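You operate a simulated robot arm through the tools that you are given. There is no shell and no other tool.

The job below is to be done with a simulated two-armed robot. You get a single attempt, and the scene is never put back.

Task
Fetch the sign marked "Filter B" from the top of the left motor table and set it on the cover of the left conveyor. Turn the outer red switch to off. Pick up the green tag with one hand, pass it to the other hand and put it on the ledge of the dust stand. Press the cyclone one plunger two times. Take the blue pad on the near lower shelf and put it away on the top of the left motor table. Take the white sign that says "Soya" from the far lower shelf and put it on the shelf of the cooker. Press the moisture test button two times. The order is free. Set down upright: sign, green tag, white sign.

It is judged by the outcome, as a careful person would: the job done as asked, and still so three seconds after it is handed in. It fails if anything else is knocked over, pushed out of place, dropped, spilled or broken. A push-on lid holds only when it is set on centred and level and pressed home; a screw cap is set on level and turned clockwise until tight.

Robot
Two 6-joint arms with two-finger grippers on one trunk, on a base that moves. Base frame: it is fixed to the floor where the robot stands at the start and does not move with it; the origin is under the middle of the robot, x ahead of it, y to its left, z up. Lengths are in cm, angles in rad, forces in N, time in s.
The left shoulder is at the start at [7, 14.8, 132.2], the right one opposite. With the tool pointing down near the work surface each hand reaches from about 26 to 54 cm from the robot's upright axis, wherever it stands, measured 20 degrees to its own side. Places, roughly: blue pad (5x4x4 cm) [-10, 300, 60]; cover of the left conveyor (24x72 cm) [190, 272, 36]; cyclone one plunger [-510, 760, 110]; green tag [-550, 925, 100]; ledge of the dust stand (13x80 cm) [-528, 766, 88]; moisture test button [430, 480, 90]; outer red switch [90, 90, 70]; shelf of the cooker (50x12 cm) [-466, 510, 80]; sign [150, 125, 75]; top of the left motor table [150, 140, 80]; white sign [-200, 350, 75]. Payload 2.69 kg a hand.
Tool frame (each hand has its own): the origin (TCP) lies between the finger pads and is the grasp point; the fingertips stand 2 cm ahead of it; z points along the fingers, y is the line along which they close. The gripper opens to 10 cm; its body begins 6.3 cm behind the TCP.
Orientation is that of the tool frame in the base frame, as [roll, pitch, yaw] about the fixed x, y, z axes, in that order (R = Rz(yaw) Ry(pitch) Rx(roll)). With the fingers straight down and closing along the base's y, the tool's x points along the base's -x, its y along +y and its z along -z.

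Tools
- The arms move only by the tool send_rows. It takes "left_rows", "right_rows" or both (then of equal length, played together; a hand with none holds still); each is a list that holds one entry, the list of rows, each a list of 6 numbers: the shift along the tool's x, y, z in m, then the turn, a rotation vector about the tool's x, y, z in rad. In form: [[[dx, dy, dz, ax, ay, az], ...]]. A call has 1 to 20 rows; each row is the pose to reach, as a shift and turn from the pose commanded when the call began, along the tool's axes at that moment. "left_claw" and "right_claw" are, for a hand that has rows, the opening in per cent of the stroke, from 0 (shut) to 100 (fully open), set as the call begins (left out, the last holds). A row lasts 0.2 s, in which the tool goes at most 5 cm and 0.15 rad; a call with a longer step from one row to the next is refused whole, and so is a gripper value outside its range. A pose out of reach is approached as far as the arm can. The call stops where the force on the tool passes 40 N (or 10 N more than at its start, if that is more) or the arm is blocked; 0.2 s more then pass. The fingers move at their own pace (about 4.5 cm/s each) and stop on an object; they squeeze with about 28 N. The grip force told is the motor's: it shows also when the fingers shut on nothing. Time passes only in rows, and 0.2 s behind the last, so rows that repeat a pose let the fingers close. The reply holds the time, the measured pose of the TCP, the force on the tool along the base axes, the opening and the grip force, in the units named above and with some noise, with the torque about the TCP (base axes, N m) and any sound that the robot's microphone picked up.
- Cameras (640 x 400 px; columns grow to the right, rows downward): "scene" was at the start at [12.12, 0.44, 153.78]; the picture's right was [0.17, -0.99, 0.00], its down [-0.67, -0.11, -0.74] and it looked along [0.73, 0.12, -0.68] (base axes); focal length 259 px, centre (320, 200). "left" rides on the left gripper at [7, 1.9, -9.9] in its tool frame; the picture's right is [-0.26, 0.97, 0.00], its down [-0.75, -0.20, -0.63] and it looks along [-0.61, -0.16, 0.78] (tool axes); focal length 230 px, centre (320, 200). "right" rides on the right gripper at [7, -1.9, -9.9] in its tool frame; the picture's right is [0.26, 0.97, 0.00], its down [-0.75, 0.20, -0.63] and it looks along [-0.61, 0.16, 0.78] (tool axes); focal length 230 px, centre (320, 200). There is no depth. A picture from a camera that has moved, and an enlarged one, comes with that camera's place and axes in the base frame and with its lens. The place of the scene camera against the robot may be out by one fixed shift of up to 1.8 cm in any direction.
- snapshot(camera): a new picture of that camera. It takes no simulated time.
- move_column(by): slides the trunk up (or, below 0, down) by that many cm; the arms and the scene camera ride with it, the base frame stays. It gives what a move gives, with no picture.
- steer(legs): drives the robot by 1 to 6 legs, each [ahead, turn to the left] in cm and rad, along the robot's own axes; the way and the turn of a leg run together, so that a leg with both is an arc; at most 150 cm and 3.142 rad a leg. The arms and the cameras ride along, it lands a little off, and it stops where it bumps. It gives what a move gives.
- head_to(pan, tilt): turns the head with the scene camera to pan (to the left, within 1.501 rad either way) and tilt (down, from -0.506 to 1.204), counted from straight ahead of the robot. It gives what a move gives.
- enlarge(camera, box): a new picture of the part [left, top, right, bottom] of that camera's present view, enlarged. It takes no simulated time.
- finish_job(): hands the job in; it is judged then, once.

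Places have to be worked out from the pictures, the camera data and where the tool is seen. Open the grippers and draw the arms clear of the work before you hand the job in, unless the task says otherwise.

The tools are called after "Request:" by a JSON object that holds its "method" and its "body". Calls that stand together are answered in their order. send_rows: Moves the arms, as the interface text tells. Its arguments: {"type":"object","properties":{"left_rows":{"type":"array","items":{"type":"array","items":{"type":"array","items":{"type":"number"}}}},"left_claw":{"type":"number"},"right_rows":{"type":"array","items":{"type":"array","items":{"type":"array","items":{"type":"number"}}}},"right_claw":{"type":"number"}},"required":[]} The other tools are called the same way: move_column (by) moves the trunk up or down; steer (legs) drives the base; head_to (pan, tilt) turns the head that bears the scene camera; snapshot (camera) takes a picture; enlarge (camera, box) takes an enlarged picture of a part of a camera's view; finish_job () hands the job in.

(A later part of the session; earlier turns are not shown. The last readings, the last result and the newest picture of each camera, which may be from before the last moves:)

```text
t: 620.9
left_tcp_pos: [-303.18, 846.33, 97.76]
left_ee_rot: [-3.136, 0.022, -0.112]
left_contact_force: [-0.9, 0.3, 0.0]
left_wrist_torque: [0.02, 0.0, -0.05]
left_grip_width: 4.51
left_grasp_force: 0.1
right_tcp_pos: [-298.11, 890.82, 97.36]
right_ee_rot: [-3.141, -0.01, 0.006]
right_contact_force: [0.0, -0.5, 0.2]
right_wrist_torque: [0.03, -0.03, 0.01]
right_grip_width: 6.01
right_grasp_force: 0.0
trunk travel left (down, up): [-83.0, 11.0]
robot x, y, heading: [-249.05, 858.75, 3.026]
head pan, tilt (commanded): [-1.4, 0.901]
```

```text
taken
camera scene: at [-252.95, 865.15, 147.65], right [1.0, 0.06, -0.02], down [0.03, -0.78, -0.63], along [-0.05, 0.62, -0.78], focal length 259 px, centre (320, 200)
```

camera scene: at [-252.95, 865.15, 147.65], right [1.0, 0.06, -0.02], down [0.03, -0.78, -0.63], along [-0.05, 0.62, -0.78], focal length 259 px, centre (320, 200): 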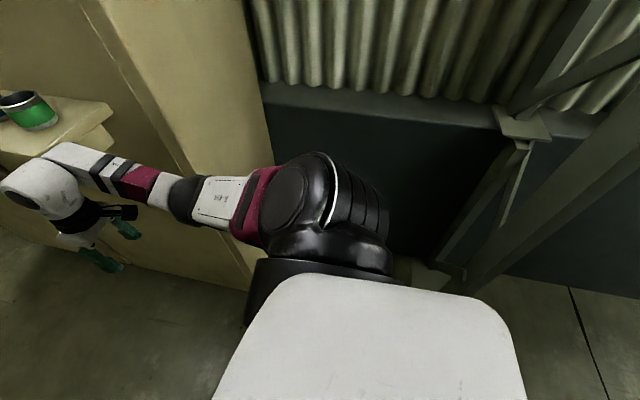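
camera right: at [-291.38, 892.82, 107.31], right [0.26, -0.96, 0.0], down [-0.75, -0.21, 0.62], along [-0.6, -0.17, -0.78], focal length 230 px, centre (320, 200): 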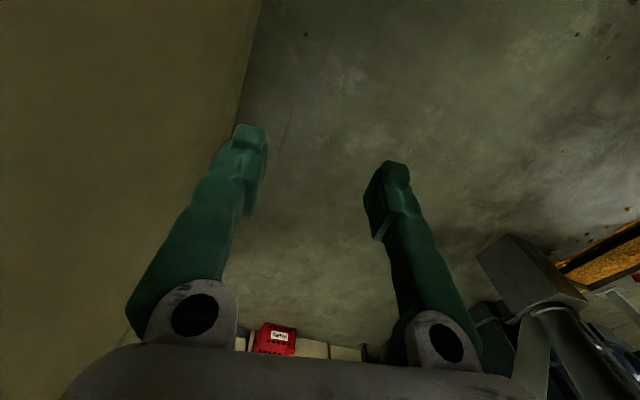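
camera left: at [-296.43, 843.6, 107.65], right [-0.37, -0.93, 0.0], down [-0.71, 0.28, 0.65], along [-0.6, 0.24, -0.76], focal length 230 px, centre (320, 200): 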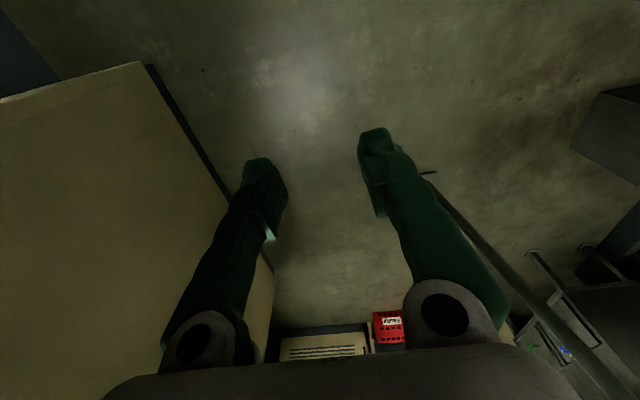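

Nothing obvious is touching; the robot is pitched slightly back, so something at height may be pressing. I back up 8 cm and check.

Request:
{"method": "steer", "body": {"legs": [[-8, 0]]}}

Request:
{"method": "head_to", "body": {"pan": -0.6, "tilt": 0.6}}

Request:
{"method": "snapshot", "body": {"camera": "scene"}}

Request:
{"method": "head_to", "body": {"pan": 0.7, "tilt": 0.6}}

Request:
{"method": "snapshot", "body": {"camera": "scene"}}

```text
t: 622.0
left_tcp_pos: [-297.8, 845.68, 96.21]
left_ee_rot: [-3.14, -0.013, -0.109]
left_contact_force: [-1.0, 0.7, -0.8]
left_wrist_torque: [-0.01, -0.01, -0.02]
left_grip_width: 4.5
left_grasp_force: 0.0
right_tcp_pos: [-292.95, 890.32, 95.74]
right_ee_rot: [3.136, -0.039, 0.01]
right_contact_force: [-0.1, 0.1, 0.2]
right_wrist_torque: [0.03, -0.06, -0.01]
right_grip_width: 6.0
right_grasp_force: 0.1
trunk travel left (down, up): [-83.0, 11.0]
robot x, y, heading: [-240.91, 857.92, 3.032]
head pan, tilt (commanded): [-1.4, 0.901]
```

```text
t: 623.1
left_tcp_pos: [-296.67, 845.59, 96.89]
left_ee_rot: [-3.139, 0.003, -0.11]
left_contact_force: [-0.5, -0.3, 0.0]
left_wrist_torque: [0.01, 0.01, 0.01]
left_grip_width: 4.49
left_grasp_force: 0.1
right_tcp_pos: [-292.01, 890.24, 96.42]
right_ee_rot: [3.136, -0.028, 0.01]
right_contact_force: [-0.6, -0.1, 0.9]
right_wrist_torque: [0.01, 0.0, 0.01]
right_grip_width: 5.98
right_grasp_force: 0.1
trunk travel left (down, up): [-83.0, 11.0]
robot x, y, heading: [-241.34, 857.57, 3.031]
head pan, tilt (commanded): [-0.6, 0.6]
```

```text
taken
camera scene: at [-253.67, 863.23, 150.02], right [0.65, 0.76, 0.0], down [0.43, -0.37, -0.83], along [-0.63, 0.54, -0.56], focal length 259 px, centre (320, 200)
```

scene: 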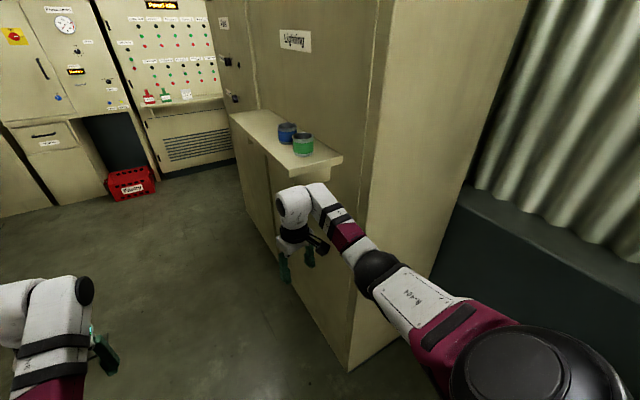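

```text
t: 624.5
left_tcp_pos: [-296.76, 845.69, 96.88]
left_ee_rot: [-3.139, 0.001, -0.111]
left_contact_force: [-0.6, -0.2, -0.5]
left_wrist_torque: [0.02, 0.03, 0.01]
left_grip_width: 4.51
left_grasp_force: 0.0
right_tcp_pos: [-292.04, 890.29, 96.42]
right_ee_rot: [3.136, -0.029, 0.01]
right_contact_force: [-0.6, -0.1, 0.3]
right_wrist_torque: [0.0, 0.0, 0.0]
right_grip_width: 5.99
right_grasp_force: 0.1
trunk travel left (down, up): [-83.0, 11.0]
robot x, y, heading: [-241.33, 858.05, 3.035]
head pan, tilt (commanded): [0.7, 0.6]
```

```text
taken
camera scene: at [-254.47, 852.55, 150.01], right [-0.56, 0.83, 0.0], down [0.47, 0.31, -0.82], along [-0.69, -0.46, -0.57], focal length 259 px, centre (320, 200)
```

scene: 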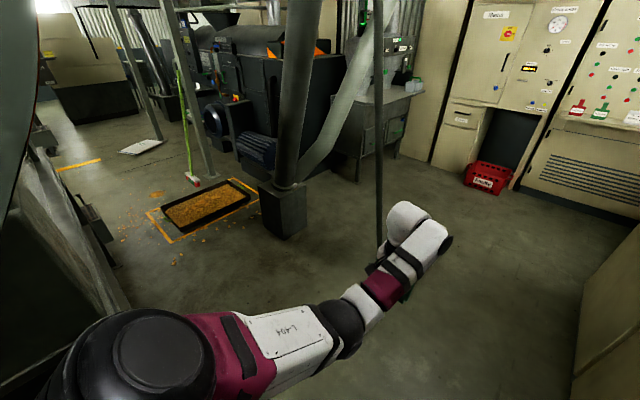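

Level again: the right wrist had met the small shelf (z≈112) on the Lighting cabinet; its cans still stand. I bring the right hand inward and steer further left past it.

Request:
{"method": "send_rows", "body": {"right_rows": [[[0, 0.03, 0.01, 0, 0, 0], [0, 0.06, 0.02, 0, 0, 0], [0, 0.08, 0.03, 0, 0, 0], [0, 0.08, 0.03, 0, 0, 0]]]}}

Request:
{"method": "steer", "body": {"legs": [[0, 0.22], [95, 0]]}}

Request:
{"method": "head_to", "body": {"pan": -0.2, "tilt": 0.45}}

Request:
{"method": "snapshot", "body": {"camera": "scene"}}

```text
t: 625.5
left_tcp_pos: [-296.84, 845.55, 96.79]
left_ee_rot: [-3.139, 0.002, -0.112]
left_contact_force: [0.2, 0.7, 0.2]
left_wrist_torque: [0.01, -0.03, -0.01]
left_grip_width: 4.49
left_grasp_force: 0.1
right_tcp_pos: [-294.67, 885.36, 91.94]
right_ee_rot: [3.135, -0.029, 0.012]
right_contact_force: [0.3, 0.3, 0.1]
right_wrist_torque: [0.02, 0.0, 0.0]
right_grip_width: 5.99
right_grasp_force: 0.0
right hand out of reach, approached as far as the arm can: row 1, 2, 3, 4
trunk travel left (down, up): [-83.0, 11.0]
robot x, y, heading: [-240.93, 858.08, 3.034]
head pan, tilt (commanded): [0.7, 0.6]
```

```text
t: 631.4
left_tcp_pos: [-388.05, 822.4, 96.84]
left_ee_rot: [-3.141, 0.002, 0.116]
left_contact_force: [-0.6, 1.6, 0.8]
left_wrist_torque: [0.0, -0.01, 0.02]
left_grip_width: 4.51
left_grasp_force: 0.0
right_tcp_pos: [-394.91, 861.65, 92.04]
right_ee_rot: [3.135, -0.029, 0.241]
right_contact_force: [0.6, 0.4, 0.3]
right_wrist_torque: [0.01, 0.0, 0.01]
right_grip_width: 6.01
right_grasp_force: 0.0
trunk travel left (down, up): [-83.0, 11.0]
robot x, y, heading: [-336.45, 847.07, -3.023]
head pan, tilt (commanded): [0.7, 0.6]
```

```text
t: 632.6
left_tcp_pos: [-388.12, 822.51, 96.86]
left_ee_rot: [-3.14, 0.002, 0.116]
left_contact_force: [0.0, -0.3, -0.3]
left_wrist_torque: [0.0, 0.01, 0.01]
left_grip_width: 4.51
left_grasp_force: 0.0
right_tcp_pos: [-395.0, 861.67, 91.91]
right_ee_rot: [3.136, -0.028, 0.24]
right_contact_force: [1.0, -0.2, 0.3]
right_wrist_torque: [-0.01, 0.0, 0.0]
right_grip_width: 5.98
right_grasp_force: 0.0
trunk travel left (down, up): [-83.0, 11.0]
robot x, y, heading: [-336.61, 847.13, -3.029]
head pan, tilt (commanded): [-0.201, 0.45]
```

```text
taken
camera scene: at [-351.72, 846.1, 151.37], right [0.08, 1.0, 0.0], down [0.43, -0.04, -0.9], along [-0.9, 0.07, -0.44], focal length 259 px, centre (320, 200)
```

scene: 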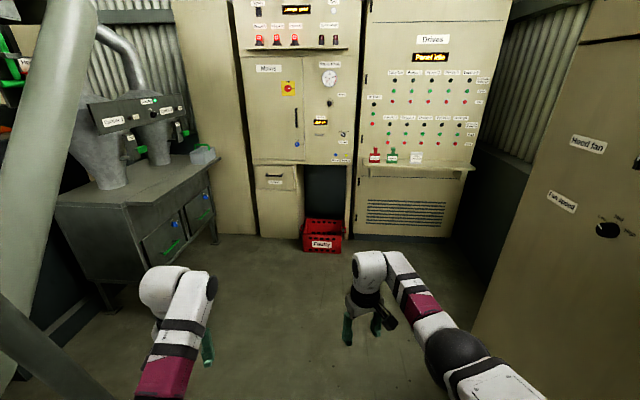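

The tag's cabinet is ahead. Before moving I check the pole and duct close on my left.

Request:
{"method": "head_to", "body": {"pan": 0.7, "tilt": 0.8}}

Request:
{"method": "snapshot", "body": {"camera": "scene"}}

Request:
{"method": "snapshot", "body": {"camera": "left"}}

```text
t: 633.8
left_tcp_pos: [-387.96, 822.45, 96.91]
left_ee_rot: [-3.14, 0.002, 0.117]
left_contact_force: [0.2, 0.2, 0.3]
left_wrist_torque: [0.01, 0.0, 0.01]
left_grip_width: 4.5
left_grasp_force: 0.1
right_tcp_pos: [-394.88, 861.62, 91.92]
right_ee_rot: [3.134, -0.027, 0.24]
right_contact_force: [-0.5, 0.6, 0.5]
right_wrist_torque: [0.01, -0.01, 0.01]
right_grip_width: 6.0
right_grasp_force: 0.1
trunk travel left (down, up): [-83.0, 11.0]
robot x, y, heading: [-336.29, 847.19, -3.027]
head pan, tilt (commanded): [0.7, 0.799]
```

```text
taken
camera scene: at [-348.11, 839.46, 148.33], right [-0.73, 0.69, 0.0], down [0.49, 0.52, -0.7], along [-0.48, -0.51, -0.72], focal length 259 px, centre (320, 200)
```

scene: 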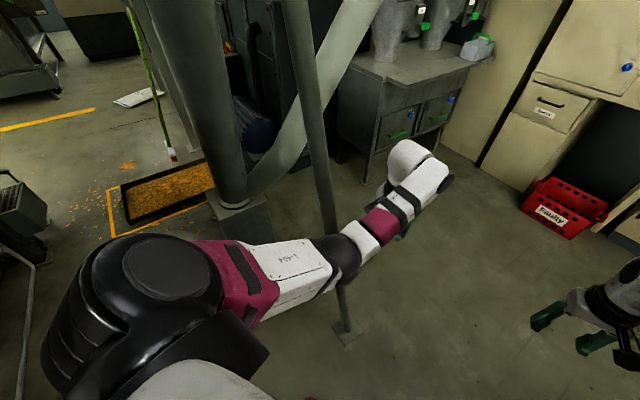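

```text
taken
camera left: at [-381.06, 821.41, 106.83], right [-0.14, -0.99, 0.0], down [-0.77, 0.11, 0.63], along [-0.62, 0.09, -0.78], focal length 230 px, centre (320, 200)
```

left: 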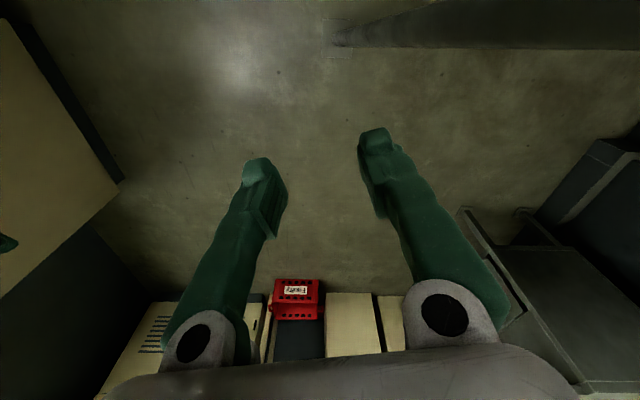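

The pole leans close to my left elbow, so I veer right a bit to clear it, then continue west.

Request:
{"method": "steer", "body": {"legs": [[0, -0.28], [92, 0]]}}

Request:
{"method": "head_to", "body": {"pan": -0.25, "tilt": 0.5}}

Request:
{"method": "snapshot", "body": {"camera": "scene"}}

Request:
{"method": "head_to", "body": {"pan": 0.6, "tilt": 0.4}}

Request:
{"method": "snapshot", "body": {"camera": "scene"}}

```text
t: 639.5
left_tcp_pos: [-482.04, 851.91, 96.76]
left_ee_rot: [-3.14, 0.002, -0.159]
left_contact_force: [-0.4, -0.1, -0.1]
left_wrist_torque: [-0.03, -0.03, -0.02]
left_grip_width: 4.5
left_grasp_force: 0.0
right_tcp_pos: [-477.98, 891.59, 91.97]
right_ee_rot: [3.135, -0.029, -0.036]
right_contact_force: [0.2, 0.4, -0.5]
right_wrist_torque: [0.01, 0.0, 0.02]
right_grip_width: 5.98
right_grasp_force: 0.0
trunk travel left (down, up): [-83.0, 11.0]
robot x, y, heading: [-425.94, 861.69, 2.979]
head pan, tilt (commanded): [0.7, 0.799]
```

```text
t: 640.7
left_tcp_pos: [-482.2, 851.97, 96.76]
left_ee_rot: [-3.14, 0.001, -0.161]
left_contact_force: [0.5, 0.1, 0.2]
left_wrist_torque: [0.0, 0.0, 0.01]
left_grip_width: 4.5
left_grasp_force: 0.1
right_tcp_pos: [-478.11, 891.58, 91.87]
right_ee_rot: [3.134, -0.028, -0.036]
right_contact_force: [0.1, -0.6, 0.2]
right_wrist_torque: [-0.05, 0.0, 0.0]
right_grip_width: 6.04
right_grasp_force: 0.2
trunk travel left (down, up): [-83.0, 11.0]
robot x, y, heading: [-426.1, 861.69, 2.982]
head pan, tilt (commanded): [-0.25, 0.499]
```

```text
taken
camera scene: at [-440.25, 864.9, 150.92], right [0.4, 0.92, 0.0], down [0.44, -0.19, -0.88], along [-0.81, 0.35, -0.48], focal length 259 px, centre (320, 200)
```

scene: 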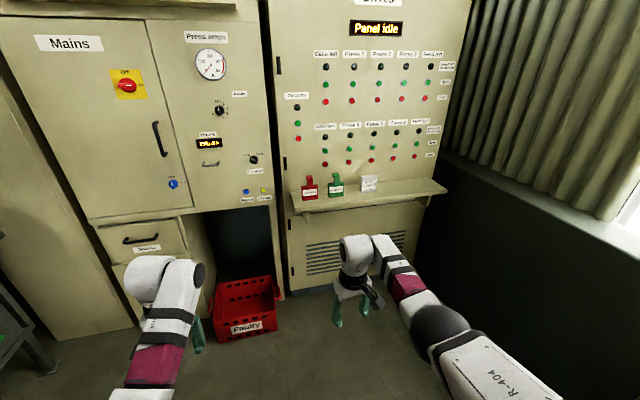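

```text
t: 641.9
left_tcp_pos: [-482.18, 852.04, 96.73]
left_ee_rot: [-3.139, 0.002, -0.16]
left_contact_force: [0.0, -1.1, 0.5]
left_wrist_torque: [0.01, 0.01, -0.02]
left_grip_width: 4.51
left_grasp_force: 0.1
right_tcp_pos: [-478.15, 891.54, 91.96]
right_ee_rot: [3.135, -0.027, -0.037]
right_contact_force: [-0.1, -1.0, 0.1]
right_wrist_torque: [-0.02, 0.02, -0.02]
right_grip_width: 6.01
right_grasp_force: 0.0
trunk travel left (down, up): [-83.0, 11.0]
robot x, y, heading: [-425.65, 861.57, 2.978]
head pan, tilt (commanded): [0.6, 0.4]
```

```text
taken
camera scene: at [-440.29, 857.35, 151.83], right [-0.43, 0.9, 0.0], down [0.35, 0.17, -0.92], along [-0.83, -0.39, -0.39], focal length 259 px, centre (320, 200)
```

scene: 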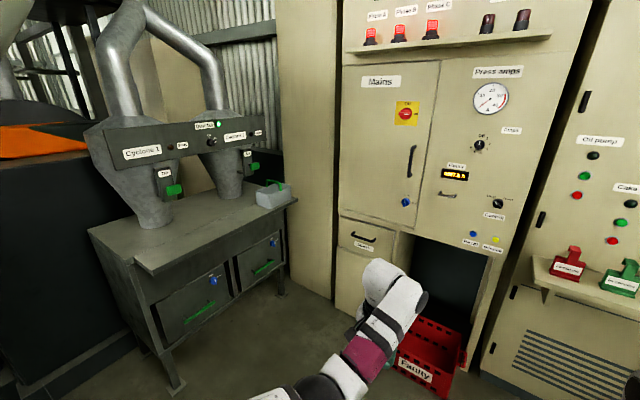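

I zoom in on the tags and on the dust stand.

Request:
{"method": "enlarge", "body": {"camera": "scene", "box": [80, 60, 310, 240]}}

Request:
{"method": "enlarge", "body": {"camera": "scene", "box": [520, 230, 640, 310]}}

```text
2.22 times, centred on (195, 150) of scene
camera zoom: at [-440.29, 857.35, 151.83], right [-0.43, 0.9, 0.0], down [0.35, 0.17, -0.92], along [-0.83, -0.39, -0.39], focal length 575 px, centre (598, 311)
```

zoom: 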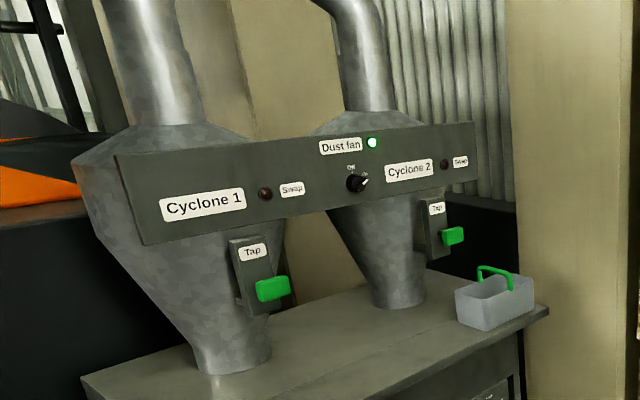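

```text
5.00 times, centred on (580, 270) of scene
camera zoom: at [-440.29, 857.35, 151.83], right [-0.43, 0.9, 0.0], down [0.35, 0.17, -0.92], along [-0.83, -0.39, -0.39], focal length 1293 px, centre (-980, -150)
```

zoom: 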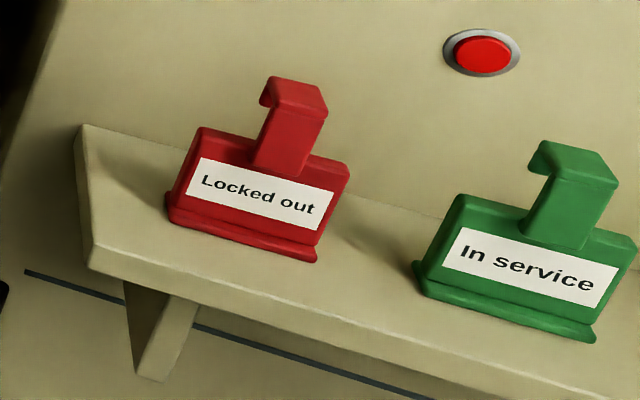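

The green tag ("In service") stands on the Drives cabinet ledge at about [-549, 921], with a plate, base and hooked neck; the Cyclone 1 plunger is the green block at about [-511, 751, 110]. I move to face the tag, stopping a bit short.

Request:
{"method": "steer", "body": {"legs": [[0, -0.246], [58, 0], [0, 0.246]]}}

Request:
{"method": "head_to", "body": {"pan": -0.3, "tilt": 0.6}}

Request:
{"method": "snapshot", "body": {"camera": "scene"}}

Request:
{"method": "snapshot", "body": {"camera": "right"}}

```text
t: 646.9
left_tcp_pos: [-535.42, 875.05, 96.86]
left_ee_rot: [-3.139, 0.001, -0.162]
left_contact_force: [-0.1, 0.4, -0.6]
left_wrist_torque: [0.02, -0.01, -0.01]
left_grip_width: 4.49
left_grasp_force: 0.0
right_tcp_pos: [-531.46, 914.69, 91.85]
right_ee_rot: [3.134, -0.03, -0.036]
right_contact_force: [-0.1, -0.2, 0.0]
right_wrist_torque: [-0.01, -0.02, 0.02]
right_grip_width: 6.01
right_grasp_force: 0.1
trunk travel left (down, up): [-83.0, 11.0]
robot x, y, heading: [-479.05, 884.29, 2.98]
head pan, tilt (commanded): [0.6, 0.4]
```

```text
t: 648.1
left_tcp_pos: [-535.43, 875.08, 96.85]
left_ee_rot: [3.141, 0.0, -0.163]
left_contact_force: [-0.1, 0.7, -0.1]
left_wrist_torque: [0.02, 0.02, -0.01]
left_grip_width: 4.48
left_grasp_force: 0.0
right_tcp_pos: [-531.44, 914.56, 91.95]
right_ee_rot: [3.135, -0.03, -0.039]
right_contact_force: [-0.1, 0.0, -1.2]
right_wrist_torque: [0.0, 0.0, -0.02]
right_grip_width: 6.0
right_grasp_force: 0.1
trunk travel left (down, up): [-83.0, 11.0]
robot x, y, heading: [-479.33, 884.5, 2.983]
head pan, tilt (commanded): [-0.3, 0.6]
```

```text
taken
camera scene: at [-493.17, 888.19, 150.01], right [0.45, 0.9, 0.0], down [0.51, -0.25, -0.82], along [-0.74, 0.37, -0.57], focal length 259 px, centre (320, 200)
```

scene: 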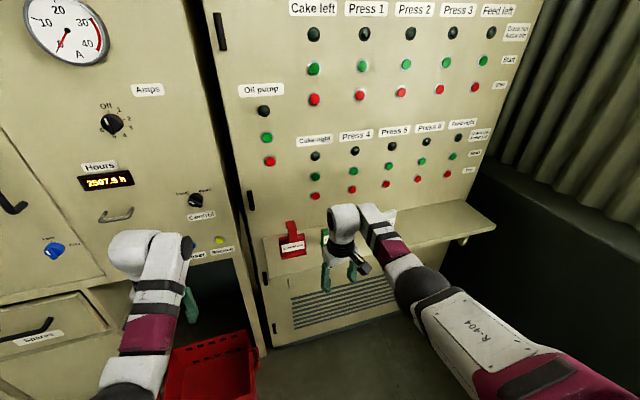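

```text
taken
camera right: at [-524.68, 916.29, 101.91], right [0.22, -0.98, 0.01], down [-0.78, -0.17, 0.61], along [-0.59, -0.15, -0.79], focal length 230 px, centre (320, 200)
```

right: 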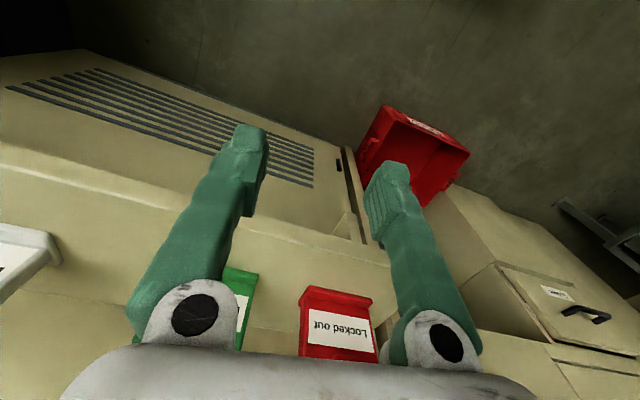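

I raise the right hand above tag height and look again.

Request:
{"method": "send_rows", "body": {"right_rows": [[[0, 0, -0.04, 0, 0, 0], [0, 0, -0.08, 0, 0, 0], [0, 0, -0.12, 0, 0, 0], [0, 0, -0.16, 0, 0, 0], [0, 0, -0.16, 0, 0, 0]]], "right_claw": 70}}

Request:
{"method": "snapshot", "body": {"camera": "right"}}

Request:
{"method": "enlarge", "body": {"camera": "scene", "box": [230, 180, 500, 360]}}

```text
t: 649.3
left_tcp_pos: [-535.57, 875.06, 96.79]
left_ee_rot: [-3.14, 0.003, -0.159]
left_contact_force: [0.4, -0.1, -0.2]
left_wrist_torque: [-0.01, -0.03, -0.02]
left_grip_width: 4.48
left_grasp_force: 0.0
right_tcp_pos: [-532.75, 916.34, 108.27]
right_ee_rot: [3.135, -0.034, -0.027]
right_contact_force: [-0.7, -0.4, -0.2]
right_wrist_torque: [0.0, -0.02, 0.03]
right_grip_width: 6.99
right_grasp_force: 0.0
right hand out of reach, approached as far as the arm can: row 1, 2, 3, 4, 5
trunk travel left (down, up): [-83.0, 11.0]
robot x, y, heading: [-479.18, 884.47, 2.98]
head pan, tilt (commanded): [-0.3, 0.6]
```

```text
taken
camera right: at [-526.09, 918.11, 118.33], right [0.23, -0.97, 0.02], down [-0.78, -0.18, 0.6], along [-0.58, -0.15, -0.8], focal length 230 px, centre (320, 200)
```

right: 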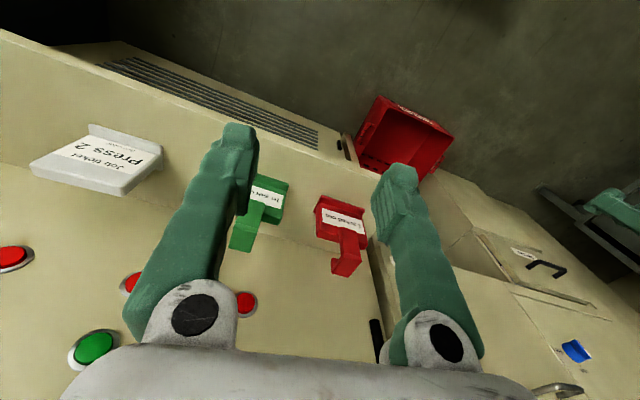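

```text
2.22 times, centred on (365, 270) of scene
camera zoom: at [-493.14, 888.21, 150.01], right [0.45, 0.9, 0.0], down [0.51, -0.25, -0.82], along [-0.74, 0.37, -0.57], focal length 575 px, centre (220, 44)
```

zoom: 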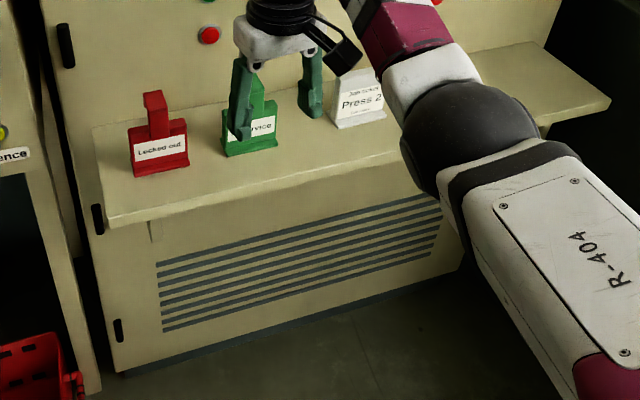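

The tag's neck is at about [-548, 921.7]. I pull the left hand back so it keeps clear of the cabinet, then drive 16 cm closer.

Request:
{"method": "send_rows", "body": {"left_rows": [[[0.03, 0, 0, 0, 0, 0], [0.06, 0, 0, 0, 0, 0], [0.09, 0, 0, 0, 0, 0], [0.09, 0, 0, 0, 0, 0]]]}}

Request:
{"method": "steer", "body": {"legs": [[16, 0]]}}

Request:
{"method": "snapshot", "body": {"camera": "right"}}

Request:
{"method": "snapshot", "body": {"camera": "scene"}}

```text
t: 650.3
left_tcp_pos: [-529.91, 875.14, 91.91]
left_ee_rot: [-3.139, 0.003, -0.16]
left_contact_force: [-0.6, 0.1, -0.3]
left_wrist_torque: [-0.02, -0.03, 0.01]
left_grip_width: 4.51
left_grasp_force: 0.0
left hand out of reach, approached as far as the arm can: row 1, 2, 3, 4
right_tcp_pos: [-532.67, 916.36, 108.25]
right_ee_rot: [3.135, -0.036, -0.025]
right_contact_force: [-0.2, -0.9, 0.4]
right_wrist_torque: [0.0, 0.03, -0.01]
right_grip_width: 7.03
right_grasp_force: 0.0
trunk travel left (down, up): [-83.0, 11.0]
robot x, y, heading: [-479.21, 884.2, 2.976]
head pan, tilt (commanded): [-0.3, 0.6]
```

```text
t: 651.7
left_tcp_pos: [-544.93, 877.54, 92.19]
left_ee_rot: [-3.141, 0.008, -0.16]
left_contact_force: [-0.1, -0.1, 0.0]
left_wrist_torque: [0.0, 0.03, -0.03]
left_grip_width: 4.48
left_grasp_force: 0.1
right_tcp_pos: [-547.8, 918.78, 108.66]
right_ee_rot: [3.136, -0.028, -0.025]
right_contact_force: [0.4, -1.2, -0.4]
right_wrist_torque: [0.02, 0.05, -0.05]
right_grip_width: 7.01
right_grasp_force: 0.0
trunk travel left (down, up): [-83.0, 11.0]
robot x, y, heading: [-495.08, 886.84, 2.978]
head pan, tilt (commanded): [-0.3, 0.6]
```

```text
taken
camera right: at [-541.07, 920.55, 118.68], right [0.23, -0.97, 0.01], down [-0.77, -0.18, 0.61], along [-0.59, -0.15, -0.79], focal length 230 px, centre (320, 200)
```

right: 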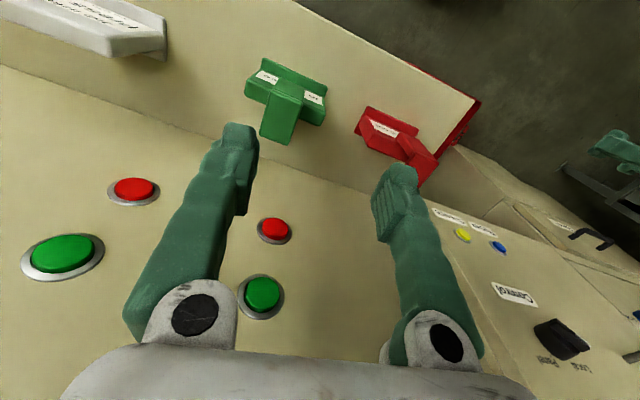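

```text
taken
camera scene: at [-507.94, 890.61, 150.11], right [0.45, 0.9, 0.0], down [0.5, -0.25, -0.83], along [-0.74, 0.37, -0.56], focal length 259 px, centre (320, 200)
```

scene: 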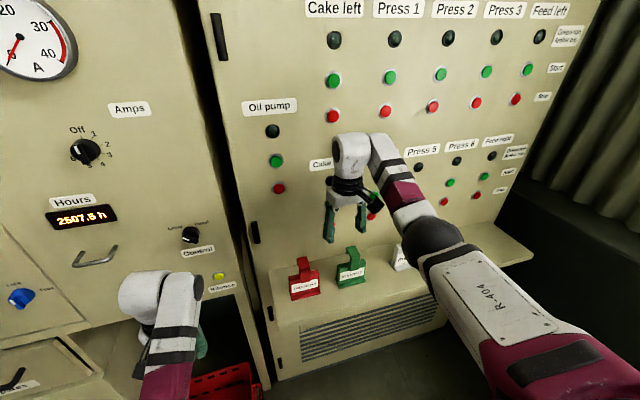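

Request:
{"method": "enlarge", "body": {"camera": "right", "box": [220, 40, 460, 200]}}

Request:
{"method": "enlarge", "body": {"camera": "scene", "box": [270, 220, 430, 320]}}

```text
2.50 times, centred on (340, 120) of right
camera zoom: at [-541.07, 920.55, 118.68], right [0.23, -0.97, 0.01], down [-0.77, -0.18, 0.61], along [-0.59, -0.15, -0.79], focal length 575 px, centre (270, 400)
```

zoom: 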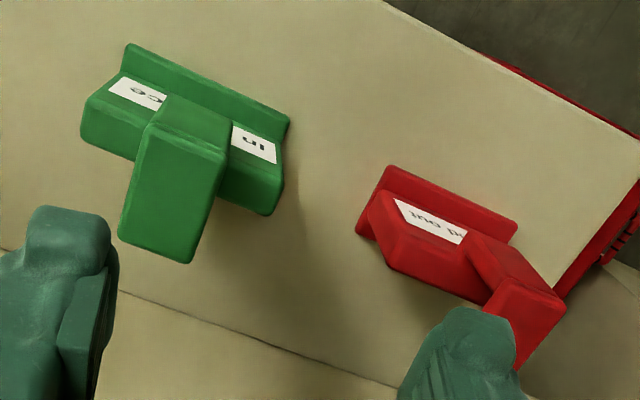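

```text
4.00 times, centred on (350, 270) of scene
camera zoom: at [-507.94, 890.61, 150.11], right [0.45, 0.9, 0.0], down [0.5, -0.25, -0.83], along [-0.74, 0.37, -0.56], focal length 1035 px, centre (200, -80)
```

zoom: 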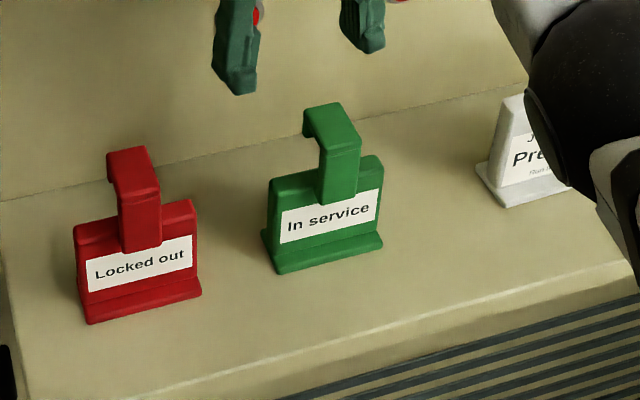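

Seen from above, the hook arm of the green tag is about 3 cm wide, centred near [-547, 922, 99]. I centre the right hand over it and descend part way.

Request:
{"method": "send_rows", "body": {"right_rows": [[[0.006, -0.016, 0, 0, 0.014, 0], [0.012, -0.032, 0, 0, 0.028, 0], [0.012, -0.032, 0.02, 0, 0.028, 0], [0.012, -0.032, 0.045, 0, 0.028, 0], [0.012, -0.032, 0.06, 0, 0.028, 0], [0.012, -0.032, 0.06, 0, 0.028, 0]]], "right_claw": 65}}

Request:
{"method": "snapshot", "body": {"camera": "right"}}

Request:
{"method": "enlarge", "body": {"camera": "scene", "box": [270, 200, 430, 320]}}

```text
t: 653.1
left_tcp_pos: [-545.48, 877.66, 91.83]
left_ee_rot: [-3.14, 0.001, -0.161]
left_contact_force: [0.5, 0.2, -0.3]
left_wrist_torque: [0.0, 0.0, 0.0]
left_grip_width: 4.48
left_grasp_force: 0.0
right_tcp_pos: [-546.96, 921.91, 102.29]
right_ee_rot: [3.135, -0.062, -0.025]
right_contact_force: [-0.4, 0.2, 0.0]
right_wrist_torque: [0.05, -0.02, -0.01]
right_grip_width: 6.53
right_grasp_force: 0.1
right hand out of reach, approached as far as the arm can: row 2
trunk travel left (down, up): [-83.0, 11.0]
robot x, y, heading: [-494.89, 886.84, 2.98]
head pan, tilt (commanded): [-0.3, 0.6]
```

```text
taken
camera right: at [-540.63, 923.76, 112.53], right [0.23, -0.97, 0.02], down [-0.79, -0.18, 0.58], along [-0.56, -0.15, -0.81], focal length 230 px, centre (320, 200)
```

right: 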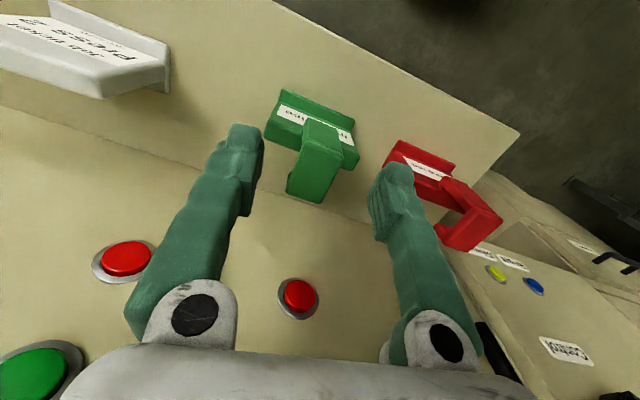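

```text
3.33 times, centred on (350, 260) of scene
camera zoom: at [-508.88, 890.71, 150.01], right [0.45, 0.9, 0.0], down [0.51, -0.25, -0.83], along [-0.74, 0.37, -0.57], focal length 862 px, centre (220, 0)
```

zoom: 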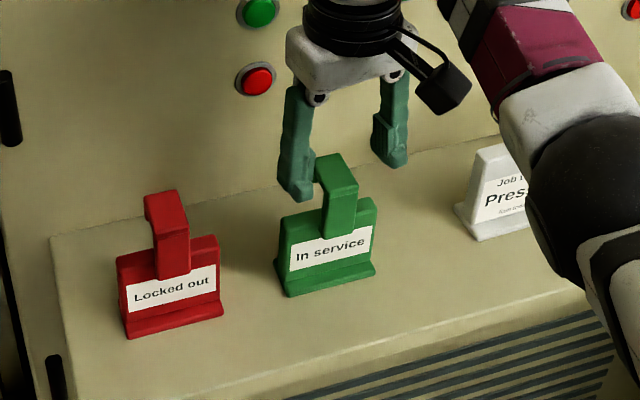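

Well centred. I level the hand and descend the last 4.8 cm around the hook's neck.

Request:
{"method": "send_rows", "body": {"right_rows": [[[0, 0, 0.012, 0, -0.03, 0], [0, 0, 0.024, 0, -0.06, 0], [0, 0, 0.036, 0, -0.06, 0], [0, 0, 0.046, 0, -0.06, 0], [0, 0, 0.046, 0, -0.06, 0]]], "right_claw": 65}}

Request:
{"method": "snapshot", "body": {"camera": "right"}}

Request:
{"method": "enlarge", "body": {"camera": "scene", "box": [270, 200, 430, 320]}}

```text
t: 654.3
left_tcp_pos: [-545.58, 877.6, 91.96]
left_ee_rot: [-3.139, 0.001, -0.159]
left_contact_force: [0.8, 0.3, -0.1]
left_wrist_torque: [0.01, 0.0, 0.0]
left_grip_width: 4.49
left_grasp_force: 0.0
right_tcp_pos: [-546.62, 921.85, 97.71]
right_ee_rot: [3.137, -0.001, -0.027]
right_contact_force: [0.3, -0.4, -0.5]
right_wrist_torque: [0.01, -0.02, 0.0]
right_grip_width: 6.51
right_grasp_force: 0.1
trunk travel left (down, up): [-83.0, 11.0]
robot x, y, heading: [-494.55, 886.72, 2.981]
head pan, tilt (commanded): [-0.3, 0.6]
```

```text
taken
camera right: at [-539.7, 923.75, 107.54], right [0.23, -0.97, 0.01], down [-0.76, -0.18, 0.63], along [-0.61, -0.15, -0.78], focal length 230 px, centre (320, 200)
```

right: 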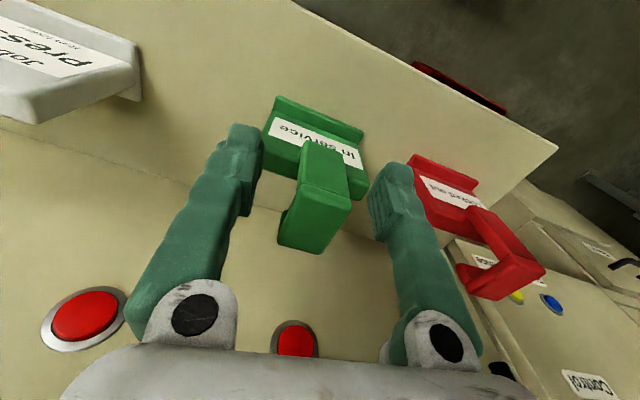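

```text
3.33 times, centred on (350, 260) of scene
camera zoom: at [-508.86, 890.74, 150.01], right [0.45, 0.9, 0.0], down [0.51, -0.25, -0.83], along [-0.74, 0.37, -0.57], focal length 862 px, centre (220, 0)
```

zoom: 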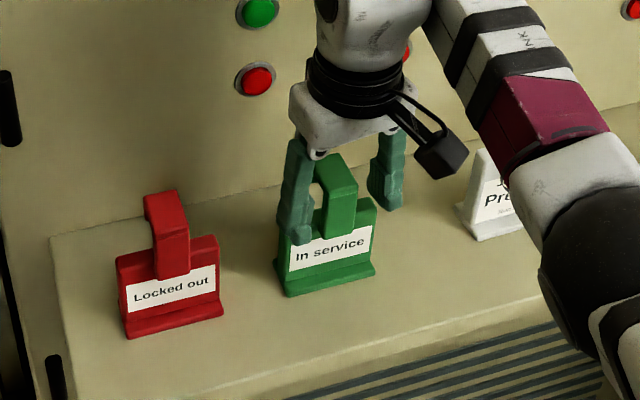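

The hook's neck is between the fingers. I close the right gripper.

Request:
{"method": "send_rows", "body": {"right_rows": [[[0, 0, 0, 0, 0, 0], [0, 0, 0, 0, 0, 0], [0, 0, 0, 0, 0, 0], [0, 0, 0, 0, 0, 0], [0, 0, 0, 0, 0, 0]]], "right_claw": 0}}

Request:
{"method": "snapshot", "body": {"camera": "right"}}

```text
t: 655.5
left_tcp_pos: [-545.58, 877.76, 91.74]
left_ee_rot: [-3.14, 0.002, -0.16]
left_contact_force: [-0.5, 0.9, -0.8]
left_wrist_torque: [0.0, -0.01, 0.01]
left_grip_width: 4.49
left_grasp_force: 0.0
right_tcp_pos: [-546.69, 922.06, 97.81]
right_ee_rot: [3.135, -0.002, -0.026]
right_contact_force: [-0.1, 0.0, 0.1]
right_wrist_torque: [0.01, -0.01, -0.03]
right_grip_width: 2.76
right_grasp_force: 27.8
trunk travel left (down, up): [-83.0, 11.0]
robot x, y, heading: [-494.68, 886.99, 2.979]
head pan, tilt (commanded): [-0.3, 0.6]
```

```text
taken
camera right: at [-539.73, 923.76, 107.55], right [0.23, -0.97, 0.01], down [-0.76, -0.18, 0.63], along [-0.61, -0.15, -0.78], focal length 230 px, centre (320, 200)
```

right: 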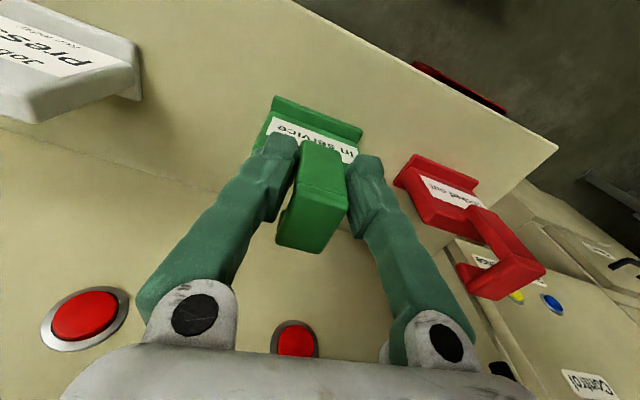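

The tag is held by its neck (2.76 cm, 28 N). I lift it with the trunk and back away from the cabinet.

Request:
{"method": "move_column", "body": {"by": 10}}

Request:
{"method": "steer", "body": {"legs": [[-50, 0]]}}

Request:
{"method": "snapshot", "body": {"camera": "scene"}}

Request:
{"method": "snapshot", "body": {"camera": "right"}}

```text
t: 656.8
left_tcp_pos: [-545.57, 877.7, 101.9]
left_ee_rot: [-3.141, 0.001, -0.161]
left_contact_force: [0.4, -0.1, -1.2]
left_wrist_torque: [-0.01, 0.0, -0.04]
left_grip_width: 4.51
left_grasp_force: 0.1
right_tcp_pos: [-546.88, 922.06, 107.77]
right_ee_rot: [3.136, -0.003, -0.025]
right_contact_force: [0.5, 0.0, -1.0]
right_wrist_torque: [-0.03, 0.0, -0.04]
right_grip_width: 2.72
right_grasp_force: 27.9
trunk travel left (down, up): [-93.0, 1.0]
robot x, y, heading: [-495.19, 886.99, 2.975]
head pan, tilt (commanded): [-0.3, 0.6]
```

```text
t: 659.8
left_tcp_pos: [-496.33, 869.58, 101.75]
left_ee_rot: [-3.14, 0.0, -0.157]
left_contact_force: [-0.4, -0.8, 0.7]
left_wrist_torque: [0.03, -0.01, -0.02]
left_grip_width: 4.48
left_grasp_force: 0.0
right_tcp_pos: [-497.69, 913.98, 107.75]
right_ee_rot: [3.135, -0.004, -0.022]
right_contact_force: [0.0, 0.7, -1.1]
right_wrist_torque: [-0.04, 0.02, -0.03]
right_grip_width: 2.72
right_grasp_force: 27.7
trunk travel left (down, up): [-93.0, 1.0]
robot x, y, heading: [-445.85, 879.09, 2.98]
head pan, tilt (commanded): [-0.3, 0.6]
```

```text
taken
camera scene: at [-459.89, 882.8, 159.98], right [0.44, 0.9, 0.0], down [0.51, -0.25, -0.82], along [-0.74, 0.36, -0.57], focal length 259 px, centre (320, 200)
```

scene: 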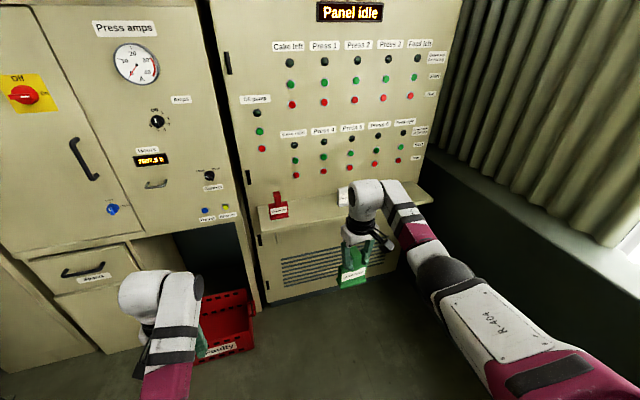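

```text
taken
camera right: at [-490.77, 915.68, 117.46], right [0.24, -0.97, 0.01], down [-0.76, -0.18, 0.63], along [-0.61, -0.15, -0.78], focal length 230 px, centre (320, 200)
```

right: 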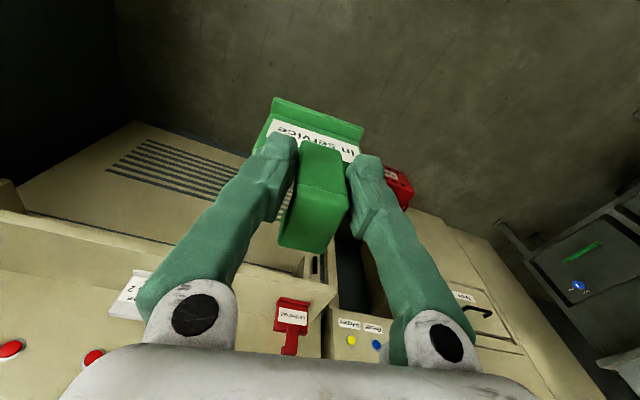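

The tag is clear. Now the hand-over: I bring the right hand to the middle in front of me and turn it a quarter turn, so the plate's edge faces me for the left hand.

Request:
{"method": "send_rows", "body": {"right_rows": [[[0, 0.0185, -0.002, 0, 0, -0.131], [0, 0.037, -0.004, 0, 0, -0.262], [0, 0.0555, -0.006, 0, 0, -0.393], [0, 0.074, -0.008, 0, 0, -0.524], [-0.001, 0.0925, -0.01, 0, 0, -0.655], [-0.001, 0.111, -0.012, 0, 0, -0.786], [-0.001, 0.1295, -0.014, 0, 0, -0.917], [-0.002, 0.148, -0.016, 0, 0, -1.048], [-0.002, 0.1665, -0.018, 0, 0, -1.179], [-0.002, 0.185, -0.02, 0, 0, -1.31], [-0.003, 0.2035, -0.022, 0, 0, -1.441], [-0.003, 0.222, -0.022, 0, 0, -1.571], [-0.003, 0.222, -0.022, 0, 0, -1.571]]], "right_claw": 0}}

Request:
{"method": "head_to", "body": {"pan": 0.0, "tilt": 0.8}}

Request:
{"method": "snapshot", "body": {"camera": "scene"}}

Request:
{"method": "snapshot", "body": {"camera": "right"}}

```text
t: 662.5
left_tcp_pos: [-496.23, 869.57, 101.91]
left_ee_rot: [-3.139, 0.001, -0.156]
left_contact_force: [-0.4, 1.4, 0.7]
left_wrist_torque: [0.01, -0.04, 0.02]
left_grip_width: 4.49
left_grasp_force: 0.0
right_tcp_pos: [-500.49, 893.69, 111.83]
right_ee_rot: [3.126, 0.058, 1.551]
right_contact_force: [0.6, 0.4, -0.8]
right_wrist_torque: [0.03, -0.01, -0.01]
right_grip_width: 2.71
right_grasp_force: 27.6
right hand out of reach, approached as far as the arm can: row 8, 9, 10, 11, 12, 13
trunk travel left (down, up): [-93.0, 1.0]
robot x, y, heading: [-445.45, 878.99, 2.983]
head pan, tilt (commanded): [-0.3, 0.6]
```

```text
t: 663.4
left_tcp_pos: [-496.24, 869.61, 101.94]
left_ee_rot: [-3.14, 0.002, -0.157]
left_contact_force: [0.6, 0.5, -0.3]
left_wrist_torque: [0.0, -0.01, 0.04]
left_grip_width: 4.5
left_grasp_force: 0.1
right_tcp_pos: [-500.25, 893.84, 111.82]
right_ee_rot: [3.126, 0.058, 1.548]
right_contact_force: [-0.5, -0.4, -0.7]
right_wrist_torque: [-0.01, 0.01, -0.02]
right_grip_width: 2.68
right_grasp_force: 28.4
trunk travel left (down, up): [-93.0, 1.0]
robot x, y, heading: [-446.27, 878.82, 2.979]
head pan, tilt (commanded): [0.0, 0.799]
```

```text
taken
camera scene: at [-459.65, 880.14, 158.33], right [0.16, 0.99, 0.0], down [0.71, -0.11, -0.7], along [-0.69, 0.11, -0.72], focal length 259 px, centre (320, 200)
```

scene: 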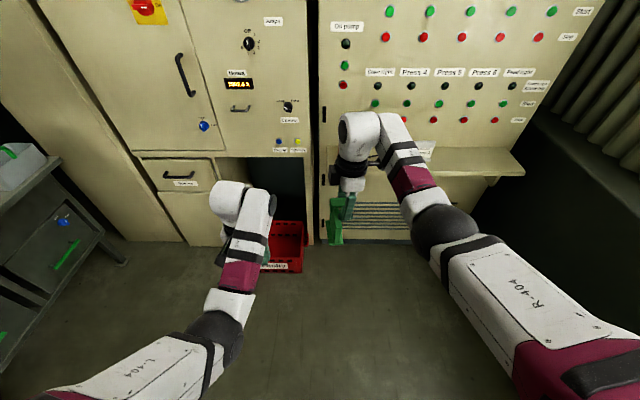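

```text
taken
camera right: at [-502.24, 901.41, 121.26], right [0.97, 0.24, 0.0], down [0.17, -0.72, 0.67], along [0.16, -0.66, -0.74], focal length 230 px, centre (320, 200)
```

right: 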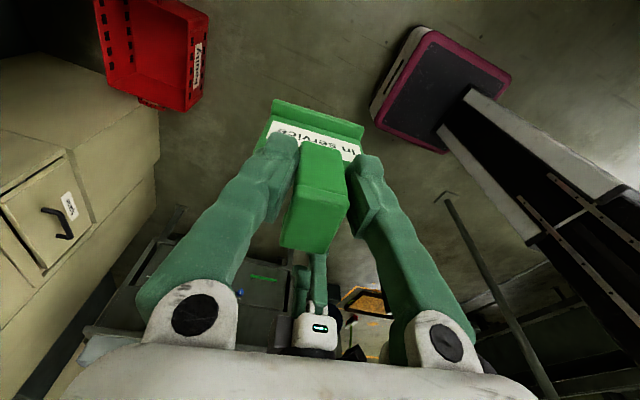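

The tag's plate now stands edge-on to me. I bring the left hand in, pitching it level behind the tag, with its fingers open.

Request:
{"method": "send_rows", "body": {"left_rows": [[[0.005, -0.018, -0.002, 0, -0.121, 0], [0.01, -0.036, -0.003, 0, -0.242, 0], [0.015, -0.054, -0.005, 0, -0.363, 0], [0.02, -0.072, -0.006, 0, -0.484, 0], [0.025, -0.09, -0.008, 0, -0.605, 0], [0.03, -0.108, -0.009, 0, -0.726, 0], [0.035, -0.126, -0.011, 0, -0.847, 0], [0.04, -0.144, -0.012, 0, -0.968, 0], [0.045, -0.162, -0.014, 0, -1.089, 0], [0.05, -0.18, -0.015, 0, -1.21, 0], [0.055, -0.198, -0.017, 0, -1.331, 0], [0.06, -0.216, -0.018, 0, -1.452, 0], [0.06, -0.235, -0.02, 0, -1.571, 0], [0.06, -0.235, -0.02, 0, -1.571, 0]]], "left_claw": 60}}

Request:
{"method": "snapshot", "body": {"camera": "scene"}}

Request:
{"method": "snapshot", "body": {"camera": "left"}}

```text
t: 664.2
left_tcp_pos: [-498.18, 865.26, 103.84]
left_ee_rot: [2.942, 0.409, -0.172]
left_contact_force: [0.3, -0.4, -0.3]
left_wrist_torque: [0.01, 0.0, -0.01]
left_grip_width: 6.0
left_grasp_force: 0.0
left hand out of reach, approached as far as the arm can: row 3, 4
right_tcp_pos: [-500.36, 893.47, 111.82]
right_ee_rot: [3.126, 0.054, 1.548]
right_contact_force: [-0.1, -0.2, -1.0]
right_wrist_torque: [0.03, -0.02, 0.0]
right_grip_width: 2.66
right_grasp_force: 27.7
trunk travel left (down, up): [-93.0, 1.0]
robot x, y, heading: [-445.39, 878.85, 2.987]
head pan, tilt (commanded): [0.0, 0.799]
stopped in row 4 (left hand): the arm was blocked; the commanded pose is now the measured one
```

```text
taken
camera scene: at [-459.76, 879.74, 158.32], right [0.16, 0.99, 0.0], down [0.71, -0.11, -0.7], along [-0.69, 0.11, -0.72], focal length 259 px, centre (320, 200)
```

scene: 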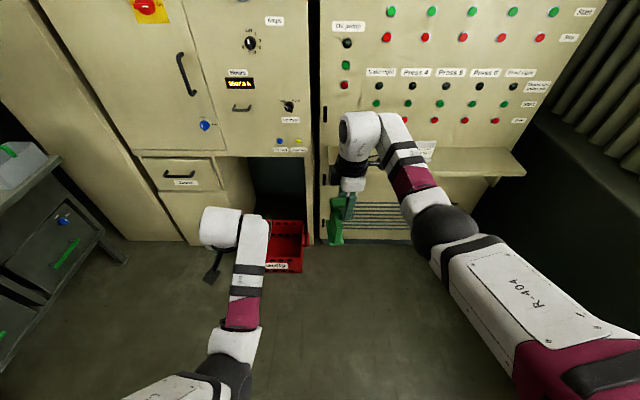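

```text
taken
camera left: at [-488.04, 863.69, 110.42], right [-0.32, -0.91, 0.28], down [-0.4, 0.39, 0.83], along [-0.86, 0.15, -0.49], focal length 230 px, centre (320, 200)
```

left: 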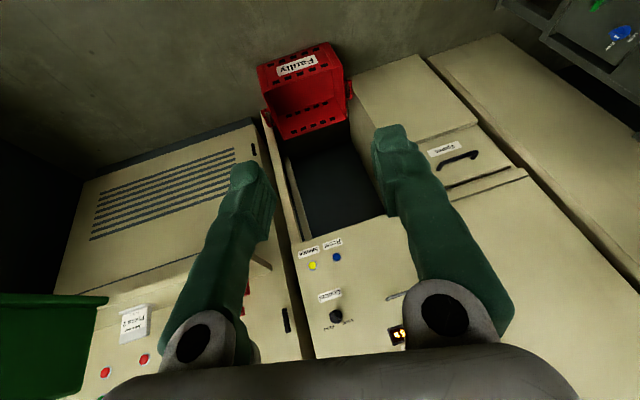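

The left arm was too folded there. I lower the right hand a bit, then bring the left hand forward and down first, pitch it level, and only then slide it across behind the tag.

Request:
{"method": "send_rows", "body": {"left_rows": [[[0.0022, -0.0083, 0.0418, 0, 0, 0], [0.0043, -0.0166, 0.0837, 0, 0, 0], [0.0043, -0.0166, 0.0837, 0.0186, -0.1285, -0.0136], [0.0043, -0.0166, 0.0837, 0.0372, -0.2571, -0.0271], [0.0043, -0.0166, 0.0837, 0.0558, -0.3856, -0.0407], [0.0043, -0.0166, 0.0837, 0.0744, -0.5142, -0.0542], [0.0043, -0.0166, 0.0837, 0.0931, -0.6427, -0.0678], [0.0043, -0.0166, 0.0837, 0.1117, -0.7713, -0.0813], [0.0043, -0.0166, 0.0837, 0.1303, -0.8998, -0.0949], [0.0043, -0.0166, 0.0837, 0.1489, -1.0284, -0.1084], [0.0043, -0.0166, 0.0837, 0.1675, -1.1569, -0.122], [0.0043, -0.0166, 0.0837, 0.1675, -1.1569, -0.122]]], "left_claw": 60, "right_rows": [[[0, 0, 0.02, 0, 0, 0], [0, 0, 0.04, 0, 0, 0], [0, 0, 0.06, 0, 0, 0], [0, 0, 0.07, 0, 0, 0], [0, 0, 0.07, 0, 0, 0], [0, 0, 0.07, 0, 0, 0], [0, 0, 0.07, 0, 0, 0], [0, 0, 0.07, 0, 0, 0], [0, 0, 0.07, 0, 0, 0], [0, 0, 0.07, 0, 0, 0], [0, 0, 0.07, 0, 0, 0], [0, 0, 0.07, 0, 0, 0]]], "right_claw": 0}}

Request:
{"method": "snapshot", "body": {"camera": "scene"}}

Request:
{"method": "snapshot", "body": {"camera": "left"}}

```text
t: 666.8
left_tcp_pos: [-501.22, 866.1, 95.93]
left_ee_rot: [-0.074, 1.569, 2.906]
left_contact_force: [0.8, -0.6, 0.4]
left_wrist_torque: [0.02, -0.01, -0.01]
left_grip_width: 6.01
left_grasp_force: 0.1
left hand out of reach, approached as far as the arm can: row 9, 10
right_tcp_pos: [-501.61, 893.46, 104.84]
right_ee_rot: [3.123, 0.056, 1.548]
right_contact_force: [0.1, 0.0, -0.4]
right_wrist_torque: [0.0, -0.04, 0.01]
right_grip_width: 2.67
right_grasp_force: 28.2
right hand out of reach, approached as far as the arm can: row 2, 3, 4, 5, 6, 7, 8, 9, 10, 11, 12
trunk travel left (down, up): [-93.0, 1.0]
robot x, y, heading: [-445.8, 879.05, 2.982]
head pan, tilt (commanded): [0.0, 0.799]
```

```text
taken
camera scene: at [-459.78, 880.03, 158.32], right [0.16, 0.99, 0.0], down [0.71, -0.11, -0.7], along [-0.69, 0.11, -0.72], focal length 259 px, centre (320, 200)
```

scene: 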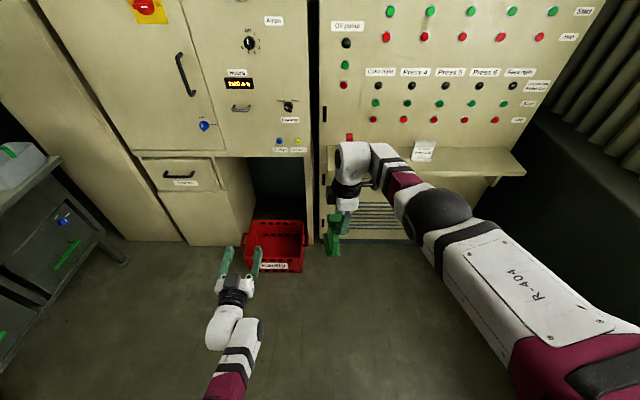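

```text
taken
camera left: at [-491.8, 862.69, 89.04], right [-0.15, -0.95, 0.26], down [0.65, 0.1, 0.75], along [-0.74, 0.28, 0.61], focal length 230 px, centre (320, 200)
```

left: 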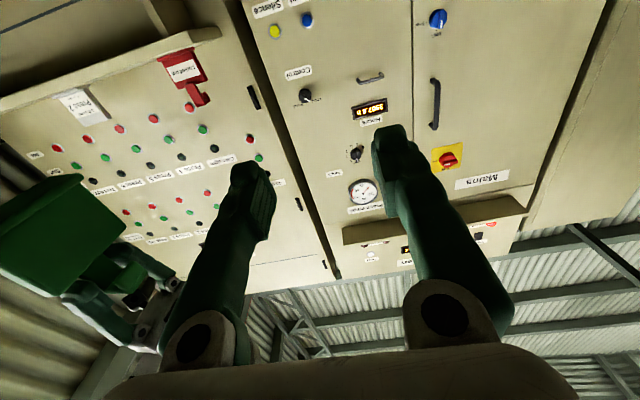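

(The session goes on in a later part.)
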